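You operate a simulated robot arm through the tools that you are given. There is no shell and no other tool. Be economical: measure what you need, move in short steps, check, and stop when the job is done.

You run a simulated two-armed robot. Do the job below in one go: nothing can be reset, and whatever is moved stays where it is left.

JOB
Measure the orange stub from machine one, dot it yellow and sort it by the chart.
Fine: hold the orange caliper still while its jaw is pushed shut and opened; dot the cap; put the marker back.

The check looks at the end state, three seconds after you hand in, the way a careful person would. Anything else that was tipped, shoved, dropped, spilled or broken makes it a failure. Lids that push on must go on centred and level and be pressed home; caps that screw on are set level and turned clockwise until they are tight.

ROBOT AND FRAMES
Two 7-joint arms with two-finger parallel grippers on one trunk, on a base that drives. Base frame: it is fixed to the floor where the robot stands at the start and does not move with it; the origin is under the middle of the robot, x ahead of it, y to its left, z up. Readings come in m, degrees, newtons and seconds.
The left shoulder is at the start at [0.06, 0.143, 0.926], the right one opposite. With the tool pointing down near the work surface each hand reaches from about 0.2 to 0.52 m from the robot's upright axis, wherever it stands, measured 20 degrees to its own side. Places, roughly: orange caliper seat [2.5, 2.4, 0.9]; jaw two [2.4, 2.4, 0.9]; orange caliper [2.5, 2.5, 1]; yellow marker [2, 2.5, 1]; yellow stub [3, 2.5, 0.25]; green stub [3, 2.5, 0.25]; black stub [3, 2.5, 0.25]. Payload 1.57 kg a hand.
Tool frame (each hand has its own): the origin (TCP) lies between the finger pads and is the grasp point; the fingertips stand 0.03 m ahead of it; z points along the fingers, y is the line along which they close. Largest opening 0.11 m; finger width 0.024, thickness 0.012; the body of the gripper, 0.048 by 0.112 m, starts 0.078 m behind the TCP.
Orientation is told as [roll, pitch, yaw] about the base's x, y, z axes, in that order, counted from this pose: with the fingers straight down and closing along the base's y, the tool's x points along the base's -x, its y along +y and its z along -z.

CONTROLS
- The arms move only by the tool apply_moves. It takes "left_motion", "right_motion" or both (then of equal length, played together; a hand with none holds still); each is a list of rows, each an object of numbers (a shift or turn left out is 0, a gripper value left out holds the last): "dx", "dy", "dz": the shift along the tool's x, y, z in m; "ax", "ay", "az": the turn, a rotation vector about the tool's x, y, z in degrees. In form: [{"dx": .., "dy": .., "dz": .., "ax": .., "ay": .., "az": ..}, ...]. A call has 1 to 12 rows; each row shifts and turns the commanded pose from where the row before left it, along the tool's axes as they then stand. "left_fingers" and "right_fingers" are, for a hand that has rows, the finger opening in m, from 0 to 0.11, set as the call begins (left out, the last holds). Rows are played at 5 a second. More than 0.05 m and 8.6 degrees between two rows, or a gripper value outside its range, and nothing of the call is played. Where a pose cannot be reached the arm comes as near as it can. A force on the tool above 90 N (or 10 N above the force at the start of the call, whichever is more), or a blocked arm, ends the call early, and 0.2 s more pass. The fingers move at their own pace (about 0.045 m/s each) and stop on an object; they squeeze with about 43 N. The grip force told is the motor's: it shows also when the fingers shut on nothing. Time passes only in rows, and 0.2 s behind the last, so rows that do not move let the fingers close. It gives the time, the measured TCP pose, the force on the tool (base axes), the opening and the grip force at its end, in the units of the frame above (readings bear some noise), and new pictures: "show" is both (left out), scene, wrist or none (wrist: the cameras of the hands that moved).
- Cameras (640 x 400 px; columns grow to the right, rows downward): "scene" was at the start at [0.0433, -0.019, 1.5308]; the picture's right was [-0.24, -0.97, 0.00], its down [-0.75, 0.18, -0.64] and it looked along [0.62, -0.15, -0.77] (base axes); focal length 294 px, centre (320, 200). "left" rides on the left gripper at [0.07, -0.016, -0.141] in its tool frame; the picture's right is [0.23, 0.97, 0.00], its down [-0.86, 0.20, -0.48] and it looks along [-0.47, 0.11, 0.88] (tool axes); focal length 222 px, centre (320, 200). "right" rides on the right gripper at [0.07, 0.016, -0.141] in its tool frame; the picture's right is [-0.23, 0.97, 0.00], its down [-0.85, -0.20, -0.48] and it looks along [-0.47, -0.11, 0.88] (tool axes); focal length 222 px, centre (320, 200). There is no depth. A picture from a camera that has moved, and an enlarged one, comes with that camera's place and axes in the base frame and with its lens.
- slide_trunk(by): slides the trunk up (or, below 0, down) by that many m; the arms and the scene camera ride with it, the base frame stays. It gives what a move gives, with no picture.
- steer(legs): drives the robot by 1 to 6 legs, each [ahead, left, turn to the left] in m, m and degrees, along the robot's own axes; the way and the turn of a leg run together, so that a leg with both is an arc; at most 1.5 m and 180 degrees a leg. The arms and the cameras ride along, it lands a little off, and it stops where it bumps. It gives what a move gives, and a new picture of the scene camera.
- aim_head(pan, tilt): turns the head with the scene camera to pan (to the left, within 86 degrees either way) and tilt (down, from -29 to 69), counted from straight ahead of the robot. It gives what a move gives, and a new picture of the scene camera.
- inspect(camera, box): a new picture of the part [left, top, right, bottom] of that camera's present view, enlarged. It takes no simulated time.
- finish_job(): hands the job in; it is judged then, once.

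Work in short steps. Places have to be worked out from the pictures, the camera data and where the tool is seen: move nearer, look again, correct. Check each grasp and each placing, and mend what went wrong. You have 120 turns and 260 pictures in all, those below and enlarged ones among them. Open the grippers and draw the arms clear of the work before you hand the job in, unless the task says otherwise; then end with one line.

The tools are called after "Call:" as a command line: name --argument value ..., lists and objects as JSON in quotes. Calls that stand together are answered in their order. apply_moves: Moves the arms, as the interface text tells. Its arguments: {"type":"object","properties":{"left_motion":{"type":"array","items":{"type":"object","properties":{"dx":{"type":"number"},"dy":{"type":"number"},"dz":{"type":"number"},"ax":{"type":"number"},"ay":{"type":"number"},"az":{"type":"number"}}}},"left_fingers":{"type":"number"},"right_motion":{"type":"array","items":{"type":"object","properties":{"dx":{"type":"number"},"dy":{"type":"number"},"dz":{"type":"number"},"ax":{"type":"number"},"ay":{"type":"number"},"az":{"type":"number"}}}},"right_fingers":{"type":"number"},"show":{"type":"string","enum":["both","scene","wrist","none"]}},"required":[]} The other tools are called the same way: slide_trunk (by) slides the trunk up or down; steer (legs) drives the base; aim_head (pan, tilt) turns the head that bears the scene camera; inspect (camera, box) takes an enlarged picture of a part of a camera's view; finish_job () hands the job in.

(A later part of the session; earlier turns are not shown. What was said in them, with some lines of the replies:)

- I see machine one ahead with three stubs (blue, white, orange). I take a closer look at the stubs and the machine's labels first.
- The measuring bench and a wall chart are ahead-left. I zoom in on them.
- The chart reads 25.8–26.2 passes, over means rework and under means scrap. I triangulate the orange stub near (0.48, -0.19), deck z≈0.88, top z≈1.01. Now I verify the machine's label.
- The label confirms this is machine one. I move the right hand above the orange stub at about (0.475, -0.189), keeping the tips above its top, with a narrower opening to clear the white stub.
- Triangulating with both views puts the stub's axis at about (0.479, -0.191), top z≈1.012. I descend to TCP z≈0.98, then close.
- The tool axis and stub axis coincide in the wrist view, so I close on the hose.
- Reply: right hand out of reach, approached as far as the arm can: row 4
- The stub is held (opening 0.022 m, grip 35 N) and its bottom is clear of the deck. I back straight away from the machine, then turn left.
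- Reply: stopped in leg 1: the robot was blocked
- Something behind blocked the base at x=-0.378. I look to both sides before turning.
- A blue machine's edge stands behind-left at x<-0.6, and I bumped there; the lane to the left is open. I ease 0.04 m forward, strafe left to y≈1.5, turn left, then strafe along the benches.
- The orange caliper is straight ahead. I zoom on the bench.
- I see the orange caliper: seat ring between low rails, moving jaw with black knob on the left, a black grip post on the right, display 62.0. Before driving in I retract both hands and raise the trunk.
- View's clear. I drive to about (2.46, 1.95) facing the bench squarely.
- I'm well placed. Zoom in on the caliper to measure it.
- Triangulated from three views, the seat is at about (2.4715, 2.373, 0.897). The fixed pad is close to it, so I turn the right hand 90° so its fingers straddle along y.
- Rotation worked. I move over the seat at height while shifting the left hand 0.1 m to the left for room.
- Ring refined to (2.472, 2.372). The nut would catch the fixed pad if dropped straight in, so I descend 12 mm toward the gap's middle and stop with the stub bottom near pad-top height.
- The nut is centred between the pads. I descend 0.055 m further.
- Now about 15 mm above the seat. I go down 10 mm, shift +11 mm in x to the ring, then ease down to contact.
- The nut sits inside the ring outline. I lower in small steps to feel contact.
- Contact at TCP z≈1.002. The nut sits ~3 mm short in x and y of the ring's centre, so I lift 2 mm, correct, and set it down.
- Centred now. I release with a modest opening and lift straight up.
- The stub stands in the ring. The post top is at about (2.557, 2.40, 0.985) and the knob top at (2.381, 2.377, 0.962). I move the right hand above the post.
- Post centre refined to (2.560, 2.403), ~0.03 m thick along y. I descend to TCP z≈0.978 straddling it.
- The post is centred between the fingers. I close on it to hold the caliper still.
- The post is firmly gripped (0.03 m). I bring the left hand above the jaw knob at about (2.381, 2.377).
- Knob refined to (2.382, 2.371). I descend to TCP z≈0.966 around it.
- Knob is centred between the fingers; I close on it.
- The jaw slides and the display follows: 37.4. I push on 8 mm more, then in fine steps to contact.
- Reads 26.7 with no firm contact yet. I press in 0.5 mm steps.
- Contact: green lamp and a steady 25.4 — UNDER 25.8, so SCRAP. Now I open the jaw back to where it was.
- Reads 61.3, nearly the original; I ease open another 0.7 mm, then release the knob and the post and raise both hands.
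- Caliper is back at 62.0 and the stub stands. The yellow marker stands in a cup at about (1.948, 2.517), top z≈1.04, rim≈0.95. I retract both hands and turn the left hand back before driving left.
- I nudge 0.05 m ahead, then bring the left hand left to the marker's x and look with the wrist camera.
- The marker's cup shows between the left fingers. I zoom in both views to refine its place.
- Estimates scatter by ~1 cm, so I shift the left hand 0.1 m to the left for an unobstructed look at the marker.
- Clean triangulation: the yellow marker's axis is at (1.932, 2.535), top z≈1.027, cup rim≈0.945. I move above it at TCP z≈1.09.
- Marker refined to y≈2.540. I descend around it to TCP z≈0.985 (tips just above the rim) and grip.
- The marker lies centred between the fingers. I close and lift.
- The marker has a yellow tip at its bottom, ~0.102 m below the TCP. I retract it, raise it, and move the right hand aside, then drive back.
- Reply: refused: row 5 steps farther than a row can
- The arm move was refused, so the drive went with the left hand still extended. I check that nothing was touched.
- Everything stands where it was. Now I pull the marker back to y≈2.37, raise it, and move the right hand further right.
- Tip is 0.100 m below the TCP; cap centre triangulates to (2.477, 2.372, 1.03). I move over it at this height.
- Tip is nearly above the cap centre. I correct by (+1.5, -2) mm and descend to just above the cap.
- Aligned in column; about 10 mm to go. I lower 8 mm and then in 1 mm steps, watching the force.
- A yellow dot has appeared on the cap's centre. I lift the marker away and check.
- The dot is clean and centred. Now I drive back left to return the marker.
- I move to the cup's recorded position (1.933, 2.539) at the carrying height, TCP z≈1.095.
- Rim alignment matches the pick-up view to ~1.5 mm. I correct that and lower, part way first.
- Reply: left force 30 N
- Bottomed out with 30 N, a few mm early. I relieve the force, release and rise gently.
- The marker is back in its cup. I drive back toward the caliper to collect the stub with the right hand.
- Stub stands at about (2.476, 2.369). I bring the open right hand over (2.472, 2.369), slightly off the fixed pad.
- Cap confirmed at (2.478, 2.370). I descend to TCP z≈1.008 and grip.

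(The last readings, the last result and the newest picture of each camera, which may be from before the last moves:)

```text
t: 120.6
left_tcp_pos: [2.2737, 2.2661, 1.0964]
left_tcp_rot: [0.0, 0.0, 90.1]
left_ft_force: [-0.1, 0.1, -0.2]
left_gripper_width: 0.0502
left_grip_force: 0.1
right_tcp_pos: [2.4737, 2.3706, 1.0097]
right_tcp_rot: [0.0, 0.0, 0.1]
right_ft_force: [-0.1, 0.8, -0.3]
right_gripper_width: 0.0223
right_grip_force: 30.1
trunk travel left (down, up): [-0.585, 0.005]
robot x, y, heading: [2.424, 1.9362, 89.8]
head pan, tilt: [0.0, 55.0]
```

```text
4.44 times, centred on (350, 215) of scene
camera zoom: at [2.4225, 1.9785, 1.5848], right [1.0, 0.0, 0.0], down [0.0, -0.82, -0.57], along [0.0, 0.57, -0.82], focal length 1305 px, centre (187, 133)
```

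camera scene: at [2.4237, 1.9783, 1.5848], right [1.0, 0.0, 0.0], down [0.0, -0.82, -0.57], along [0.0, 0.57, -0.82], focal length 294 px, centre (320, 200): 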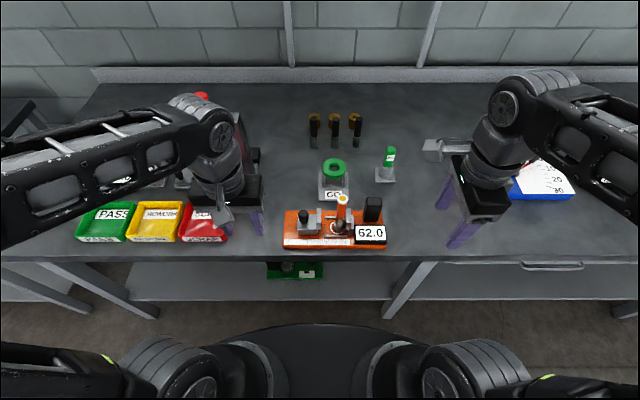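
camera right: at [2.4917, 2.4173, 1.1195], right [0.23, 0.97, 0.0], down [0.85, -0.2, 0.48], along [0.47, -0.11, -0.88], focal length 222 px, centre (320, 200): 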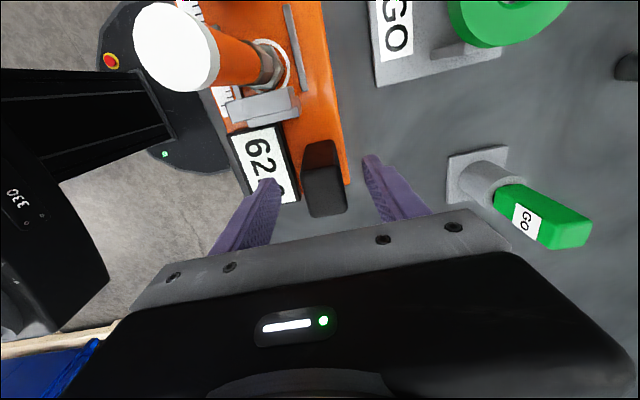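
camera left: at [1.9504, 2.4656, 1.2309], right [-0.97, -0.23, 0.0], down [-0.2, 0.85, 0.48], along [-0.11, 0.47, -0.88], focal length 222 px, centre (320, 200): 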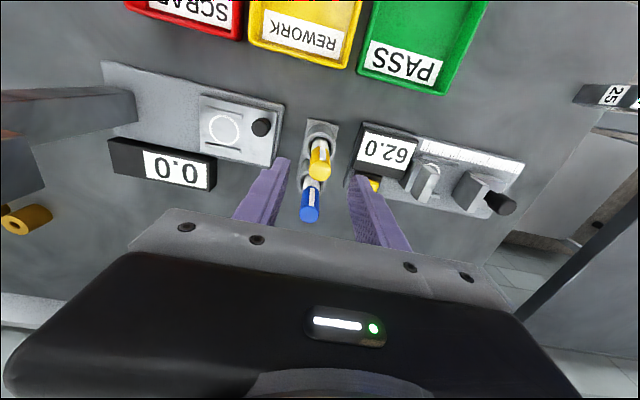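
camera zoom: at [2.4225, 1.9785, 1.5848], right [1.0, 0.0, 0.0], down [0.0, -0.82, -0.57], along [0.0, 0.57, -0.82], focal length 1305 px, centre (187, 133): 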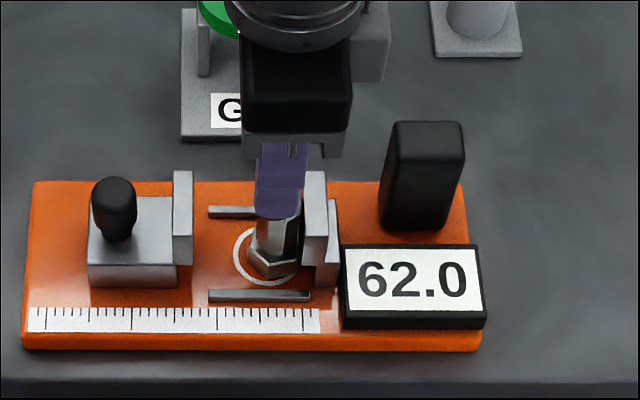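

Gripped. The nut sits under the fixed pad's edge, so I lift 2 mm, slide 14 mm toward the gap's middle, then raise.

Call:
apply_moves --right_motion '[{"dz": -0.002}, {"dx": 0.007}, {"dx": 0.007}, {}]' --show "none"

Call:
inspect --camera "scene" --box '[290, 170, 410, 260]'

Call:
apply_moves --right_motion '[{"dz": -0.02}, {"dz": -0.03}, {"dz": -0.04}, {"dz": -0.04}, {"dz": -0.02}, {}]' --show "none"

Call:
inspect --camera "scene" --box '[260, 120, 400, 260]'

```text
t: 121.6
left_tcp_pos: [2.2749, 2.265, 1.0967]
left_tcp_rot: [-0.1, 0.0, 90.1]
left_ft_force: [-0.3, 0.2, 0.0]
left_gripper_width: 0.0501
left_grip_force: 0.1
right_tcp_pos: [2.4594, 2.3706, 1.0102]
right_tcp_rot: [-0.1, -0.1, 0.0]
right_ft_force: [-0.4, 0.7, 0.0]
right_gripper_width: 0.0219
right_grip_force: 34.6
trunk travel left (down, up): [-0.585, 0.005]
robot x, y, heading: [2.4249, 1.9375, 89.8]
head pan, tilt: [0.0, 55.0]
```

```text
4.44 times, centred on (350, 215) of scene
camera zoom: at [2.4226, 1.9786, 1.5848], right [1.0, 0.0, 0.0], down [0.0, -0.82, -0.57], along [0.0, 0.57, -0.82], focal length 1305 px, centre (187, 133)
```

zoom: 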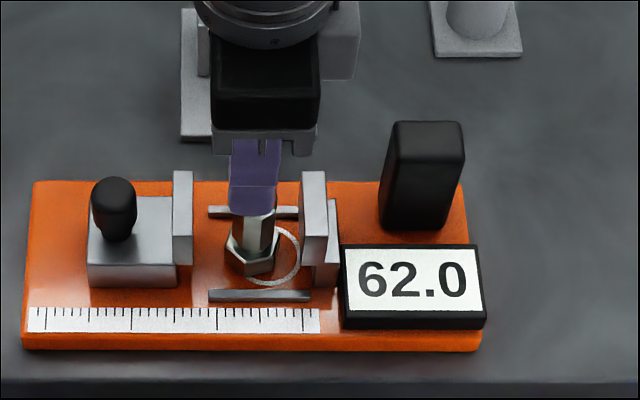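

```text
t: 123.0
left_tcp_pos: [2.2748, 2.2649, 1.0971]
left_tcp_rot: [0.0, 0.1, 89.9]
left_ft_force: [0.3, 0.4, 0.3]
left_gripper_width: 0.0501
left_grip_force: 0.1
right_tcp_pos: [2.4594, 2.3712, 1.1606]
right_tcp_rot: [-0.1, 0.0, 0.0]
right_ft_force: [0.9, -0.4, -2.4]
right_gripper_width: 0.0219
right_grip_force: 35.2
trunk travel left (down, up): [-0.585, 0.005]
robot x, y, heading: [2.422, 1.9359, 89.9]
head pan, tilt: [0.0, 55.0]
```

```text
2.86 times, centred on (330, 190) of scene
camera zoom: at [2.4225, 1.9786, 1.5848], right [1.0, 0.0, 0.0], down [0.0, -0.82, -0.57], along [0.0, 0.57, -0.82], focal length 839 px, centre (291, 229)
```

zoom: 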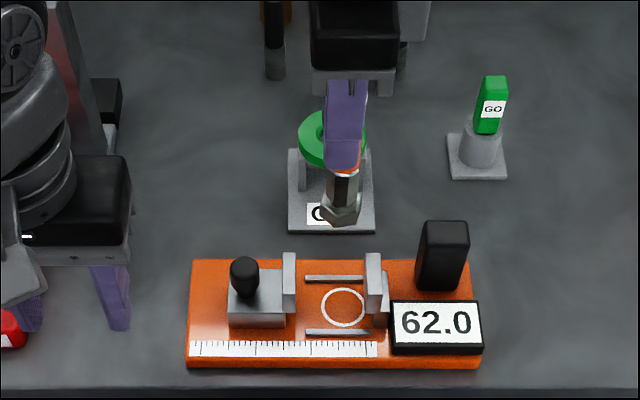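

Stub is lifted clear. I drive left to bring it over the SCRAP tray.

Call:
steer --legs '[[0, 0.35, 0]]'

Call:
inspect --camera "scene" --box '[200, 130, 400, 270]'

Call:
inspect --camera "right" --box '[160, 0, 480, 220]'

```text
t: 125.2
left_tcp_pos: [1.926, 2.265, 1.0971]
left_tcp_rot: [-0.1, 0.0, 90.1]
left_ft_force: [-0.2, 0.3, -0.2]
left_gripper_width: 0.0501
left_grip_force: 0.0
right_tcp_pos: [2.1098, 2.3716, 1.1615]
right_tcp_rot: [0.0, 0.0, 0.1]
right_ft_force: [-1.8, -0.4, -1.4]
right_gripper_width: 0.0218
right_grip_force: 35.0
trunk travel left (down, up): [-0.585, 0.005]
robot x, y, heading: [2.0773, 1.9394, 90.0]
head pan, tilt: [0.0, 55.0]
camera scene: at [2.0731, 1.9791, 1.5848], right [1.0, 0.0, 0.0], down [0.0, -0.82, -0.57], along [0.0, 0.57, -0.82], focal length 294 px, centre (320, 200)
```

scene: 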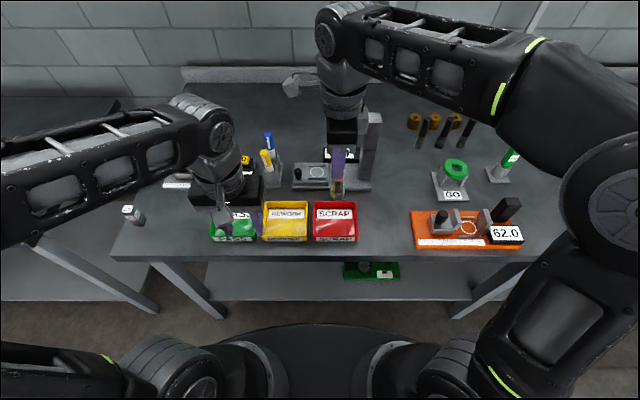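

```text
2.86 times, centred on (300, 200) of scene
camera zoom: at [2.0731, 1.9791, 1.5848], right [1.0, 0.0, 0.0], down [0.0, -0.82, -0.57], along [0.0, 0.57, -0.82], focal length 839 px, centre (377, 200)
```

zoom: 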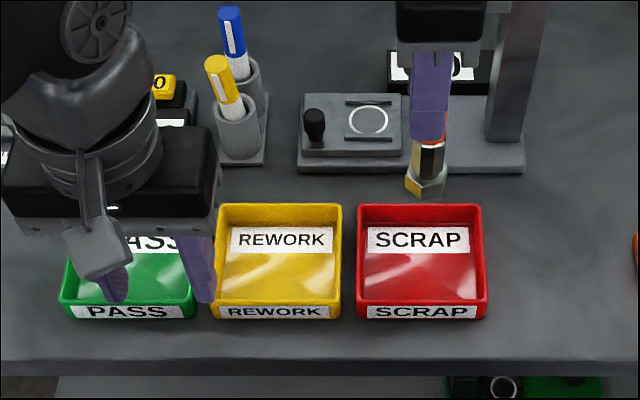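

```text
1.82 times, centred on (320, 110) of right
camera zoom: at [2.04, 2.3873, 1.3011], right [0.23, 0.97, 0.0], down [0.86, -0.2, 0.48], along [0.47, -0.11, -0.88], focal length 404 px, centre (320, 364)
```

zoom: 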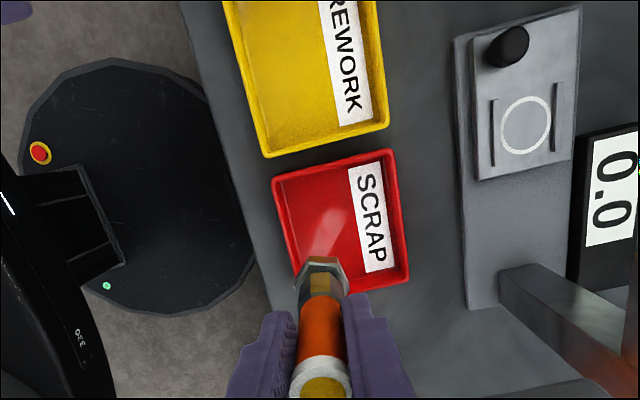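

Marker and trays look right. Tray floor centre is at about (2.114, 2.380). I descend over it to just above the floor.

Call:
apply_moves --right_motion '[{"dx": -0.004, "dy": 0.007, "dz": 0.02}, {"dz": 0.035}, {"dz": 0.035}, {"dz": 0.035}, {"dz": 0.022}, {}]' --show "none"

Call:
inspect --camera "scene" --box '[270, 160, 390, 260]'

Call:
inspect --camera "right" --box '[160, 40, 480, 240]'

```text
t: 126.6
left_tcp_pos: [1.9266, 2.2652, 1.0971]
left_tcp_rot: [0.0, 0.0, 90.2]
left_ft_force: [0.6, -0.6, 0.3]
left_gripper_width: 0.05
left_grip_force: 0.0
right_tcp_pos: [2.1136, 2.3789, 1.0135]
right_tcp_rot: [0.0, 0.1, 0.0]
right_ft_force: [-0.4, -0.3, -2.2]
right_gripper_width: 0.022
right_grip_force: 34.9
trunk travel left (down, up): [-0.585, 0.005]
robot x, y, heading: [2.08, 1.9399, 89.9]
head pan, tilt: [0.0, 55.0]
```

```text
4.00 times, centred on (330, 210) of scene
camera zoom: at [2.0743, 1.9789, 1.5848], right [1.0, 0.0, 0.0], down [0.0, -0.82, -0.57], along [0.0, 0.57, -0.82], focal length 1174 px, centre (280, 160)
```

zoom: 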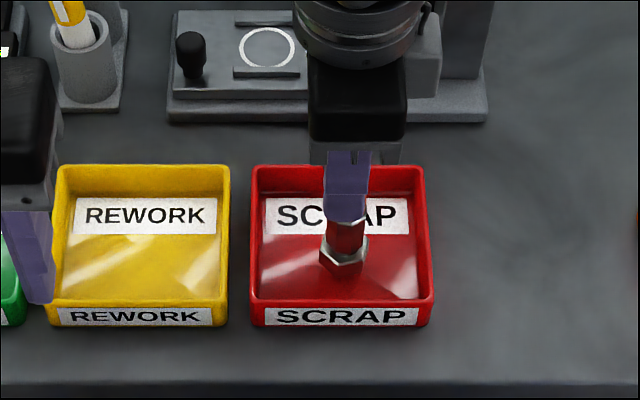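

```text
2.00 times, centred on (320, 140) of right
camera zoom: at [2.0448, 2.3947, 1.154], right [0.23, 0.97, 0.0], down [0.86, -0.2, 0.48], along [0.47, -0.11, -0.88], focal length 444 px, centre (320, 320)
```

zoom: 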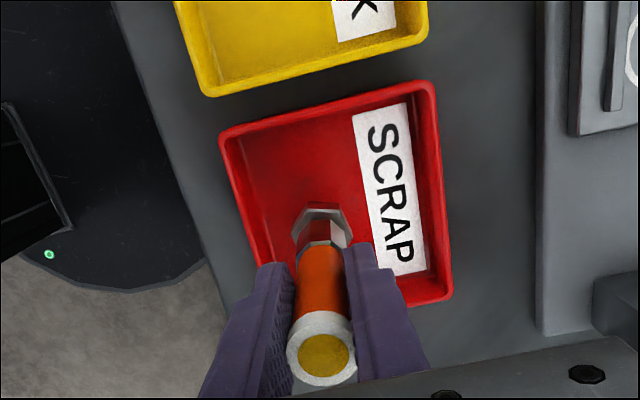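

Centred in the tray, roughly 15 mm up. I lower in small steps until contact.

Call:
apply_moves --right_motion '[{"dz": 0.003}, {"dz": 0.003}, {"dz": 0.003}, {"dz": 0.002}, {}]' --show "none"

Call:
inspect --camera "scene" --box '[270, 160, 390, 260]'

```text
t: 127.8
left_tcp_pos: [1.9269, 2.2642, 1.0958]
left_tcp_rot: [0.1, 0.0, 90.1]
left_ft_force: [1.0, 0.6, 0.0]
left_gripper_width: 0.05
left_grip_force: 0.1
right_tcp_pos: [2.1139, 2.3777, 1.0019]
right_tcp_rot: [0.0, -0.1, 0.1]
right_ft_force: [-0.2, 0.7, -2.9]
right_gripper_width: 0.0217
right_grip_force: 34.3
trunk travel left (down, up): [-0.585, 0.005]
robot x, y, heading: [2.0797, 1.9383, 90.0]
head pan, tilt: [0.0, 55.0]
```

```text
4.00 times, centred on (330, 210) of scene
camera zoom: at [2.0743, 1.979, 1.5848], right [1.0, 0.0, 0.0], down [0.0, -0.82, -0.57], along [0.0, 0.57, -0.82], focal length 1174 px, centre (280, 160)
```

zoom: 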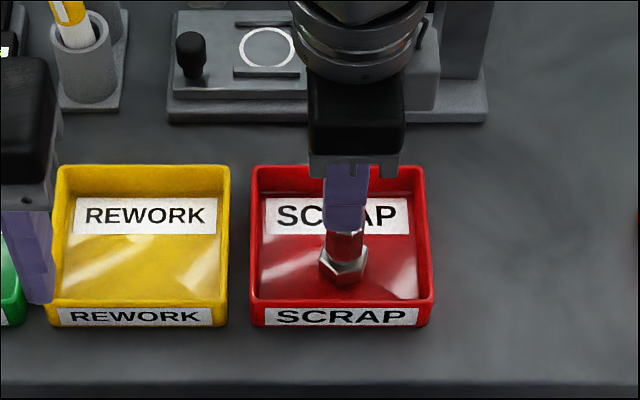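

No contact yet; I keep lowering in 2 mm steps.

Call:
apply_moves --right_motion '[{"dz": 0.002}, {"dz": 0.002}, {"dz": 0.002}, {}]' --show "none"

Call:
apply_moves --right_motion '[{"dz": 0.002}, {"dz": 0.001}, {"dz": 0.001}, {}]' --show "none"

```text
t: 128.8
left_tcp_pos: [1.9265, 2.2656, 1.0962]
left_tcp_rot: [0.0, 0.0, 90.1]
left_ft_force: [-0.3, -1.0, 0.0]
left_gripper_width: 0.0501
left_grip_force: 0.0
right_tcp_pos: [2.1144, 2.3776, 0.9963]
right_tcp_rot: [0.0, 0.0, 0.2]
right_ft_force: [-0.5, 0.0, -2.0]
right_gripper_width: 0.0219
right_grip_force: 34.7
trunk travel left (down, up): [-0.585, 0.005]
robot x, y, heading: [2.0751, 1.9387, 89.8]
head pan, tilt: [0.0, 55.0]
```

```text
t: 129.8
left_tcp_pos: [1.9264, 2.2646, 1.0974]
left_tcp_rot: [0.0, -0.2, 90.1]
left_ft_force: [-0.1, 0.3, 0.9]
left_gripper_width: 0.05
left_grip_force: 0.0
right_tcp_pos: [2.1127, 2.3782, 0.9947]
right_tcp_rot: [0.4, 0.1, 0.1]
right_ft_force: [1.4, 1.7, 30.4]
right_gripper_width: 0.0218
right_grip_force: 34.7
trunk travel left (down, up): [-0.585, 0.005]
robot x, y, heading: [2.0743, 1.9368, 90.2]
head pan, tilt: [0.0, 55.0]
```

Contact at z≈0.995. I relieve the force by 2 mm, check, then release and rise.

Call:
apply_moves --right_motion '[{"dz": -0.002}, {}]' --show "none"

Call:
apply_moves --right_motion '[{}, {}, {}, {}]' --right_fingers 0.05 --show "none"

Call:
apply_moves --right_motion '[{"dz": -0.03}, {"dz": -0.04}, {"dz": -0.04}, {"dz": -0.04}, {"dy": -0.04}, {"dy": -0.04}, {"dy": -0.04}, {"dx": -0.04}, {"dx": -0.04}, {"dx": -0.04}, {}]' --show "scene"

Call:
inspect --camera "scene" --box '[220, 120, 400, 260]'

```text
t: 130.4
left_tcp_pos: [1.9256, 2.2659, 1.0953]
left_tcp_rot: [0.0, -0.1, 90.1]
left_ft_force: [-0.3, -0.3, 0.0]
left_gripper_width: 0.0499
left_grip_force: 0.1
right_tcp_pos: [2.114, 2.3781, 0.9941]
right_tcp_rot: [0.1, 0.1, 0.1]
right_ft_force: [-2.9, 4.6, 13.8]
right_gripper_width: 0.022
right_grip_force: 35.3
trunk travel left (down, up): [-0.585, 0.005]
robot x, y, heading: [2.0746, 1.9358, 90.0]
head pan, tilt: [0.0, 55.0]
```

```text
t: 131.4
left_tcp_pos: [1.9275, 2.2653, 1.0961]
left_tcp_rot: [0.0, -0.1, 90.2]
left_ft_force: [0.7, -0.2, -1.3]
left_gripper_width: 0.0502
left_grip_force: 0.1
right_tcp_pos: [2.1146, 2.3779, 0.995]
right_tcp_rot: [0.0, 0.0, 0.1]
right_ft_force: [-0.1, 0.6, -0.3]
right_gripper_width: 0.05
right_grip_force: 0.0
trunk travel left (down, up): [-0.585, 0.005]
robot x, y, heading: [2.0761, 1.9371, 90.3]
head pan, tilt: [0.0, 55.0]
```

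```text
t: 133.8
left_tcp_pos: [1.9248, 2.2663, 1.0973]
left_tcp_rot: [0.0, 0.0, 90.1]
left_ft_force: [0.2, 0.2, -0.5]
left_gripper_width: 0.0501
left_grip_force: 0.0
right_tcp_pos: [2.2343, 2.2579, 1.1432]
right_tcp_rot: [0.0, -0.2, 0.1]
right_ft_force: [-0.5, -0.7, -0.8]
right_gripper_width: 0.05
right_grip_force: 0.1
trunk travel left (down, up): [-0.585, 0.005]
robot x, y, heading: [2.0782, 1.9355, 90.1]
head pan, tilt: [0.0, 55.0]
camera scene: at [2.0736, 1.979, 1.5848], right [1.0, 0.0, 0.0], down [0.0, -0.82, -0.57], along [0.0, 0.57, -0.82], focal length 294 px, centre (320, 200)
```

scene: 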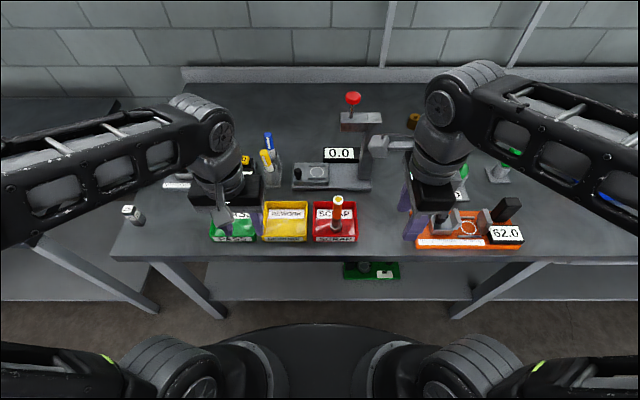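

```text
2.86 times, centred on (310, 190) of scene
camera zoom: at [2.0736, 1.979, 1.5848], right [1.0, 0.0, 0.0], down [0.0, -0.82, -0.57], along [0.0, 0.57, -0.82], focal length 839 px, centre (349, 229)
```

zoom: 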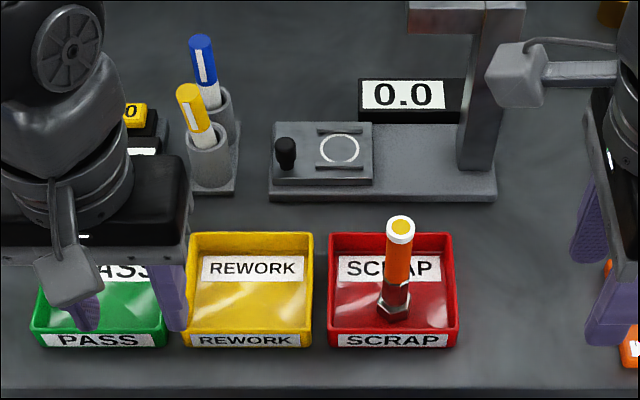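

The dotted stub stands upright in the SCRAP tray, and the marker is in its cup. I back the robot away from the bench and take a last look.

Call:
steer --legs '[[-0.4, 0, 0]]'

Call:
aim_head --pan 0 --tilt 32

Call:
inspect --camera "scene" --box '[180, 140, 480, 280]'

```text
t: 136.3
left_tcp_pos: [1.9256, 1.865, 1.096]
left_tcp_rot: [0.0, -0.1, 90.0]
left_ft_force: [0.3, -0.7, 0.2]
left_gripper_width: 0.05
left_grip_force: 0.0
right_tcp_pos: [2.2346, 1.8561, 1.1441]
right_tcp_rot: [0.0, 0.0, 0.1]
right_ft_force: [0.3, 0.5, 1.3]
right_gripper_width: 0.0501
right_grip_force: 0.0
trunk travel left (down, up): [-0.585, 0.005]
robot x, y, heading: [2.0779, 1.5394, 90.1]
head pan, tilt: [0.0, 55.0]
camera scene: at [2.074, 1.5778, 1.5849], right [1.0, 0.0, 0.0], down [0.0, -0.82, -0.57], along [0.0, 0.57, -0.82], focal length 294 px, centre (320, 200)
```

scene: 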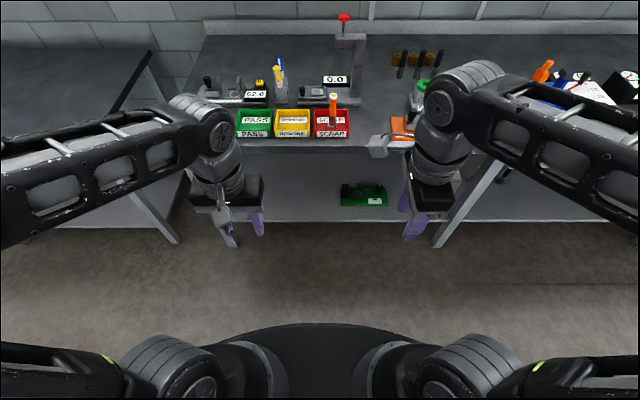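

```text
t: 137.2
left_tcp_pos: [1.9247, 1.8655, 1.097]
left_tcp_rot: [0.0, -0.1, 89.9]
left_ft_force: [0.8, 0.0, 0.5]
left_gripper_width: 0.0502
left_grip_force: 0.0
right_tcp_pos: [2.2342, 1.8579, 1.1424]
right_tcp_rot: [0.0, 0.0, 0.1]
right_ft_force: [0.2, 0.3, -0.5]
right_gripper_width: 0.0498
right_grip_force: 0.1
trunk travel left (down, up): [-0.585, 0.005]
robot x, y, heading: [2.0718, 1.5411, 90.1]
head pan, tilt: [0.0, 32.0]
camera scene: at [2.074, 1.5962, 1.6176], right [1.0, 0.0, 0.0], down [0.0, -0.53, -0.85], along [0.0, 0.85, -0.53], focal length 294 px, centre (320, 200)
```

scene: 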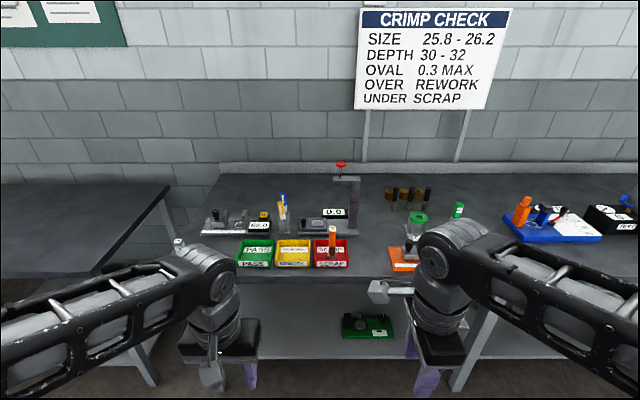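

```text
2.13 times, centred on (330, 210) of scene
camera zoom: at [2.074, 1.5962, 1.6176], right [1.0, 0.0, 0.0], down [0.0, -0.53, -0.85], along [0.0, 0.85, -0.53], focal length 626 px, centre (299, 179)
```

zoom: 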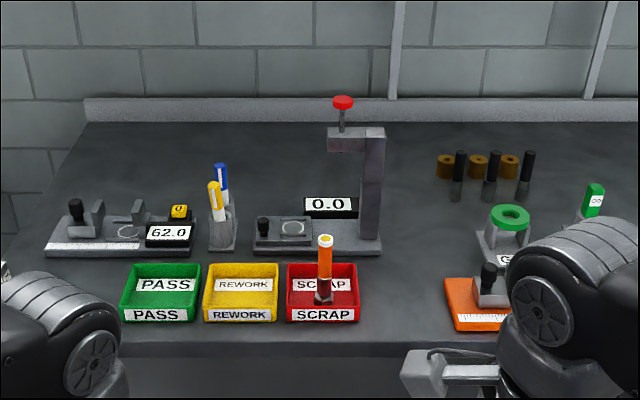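

Everything is in place: stub in SCRAP with its yellow dot, marker in its cup, caliper open at 62.0, arms clear. I hand in.

Call:
finish_job

```text
The job is handed in.
```

The orange stub from machine one measured 25.4 on the orange caliper, under the chart's 25.8 minimum, so it's standing in the SCRAP tray with a yellow dot on its cap; the marker is back in its cup and the caliper is open again at 62.0. While backing away from machine one, the base bumped something behind it, probably the blue machine there; I saw nothing displaced when I looked around, though I couldn't see directly behind.
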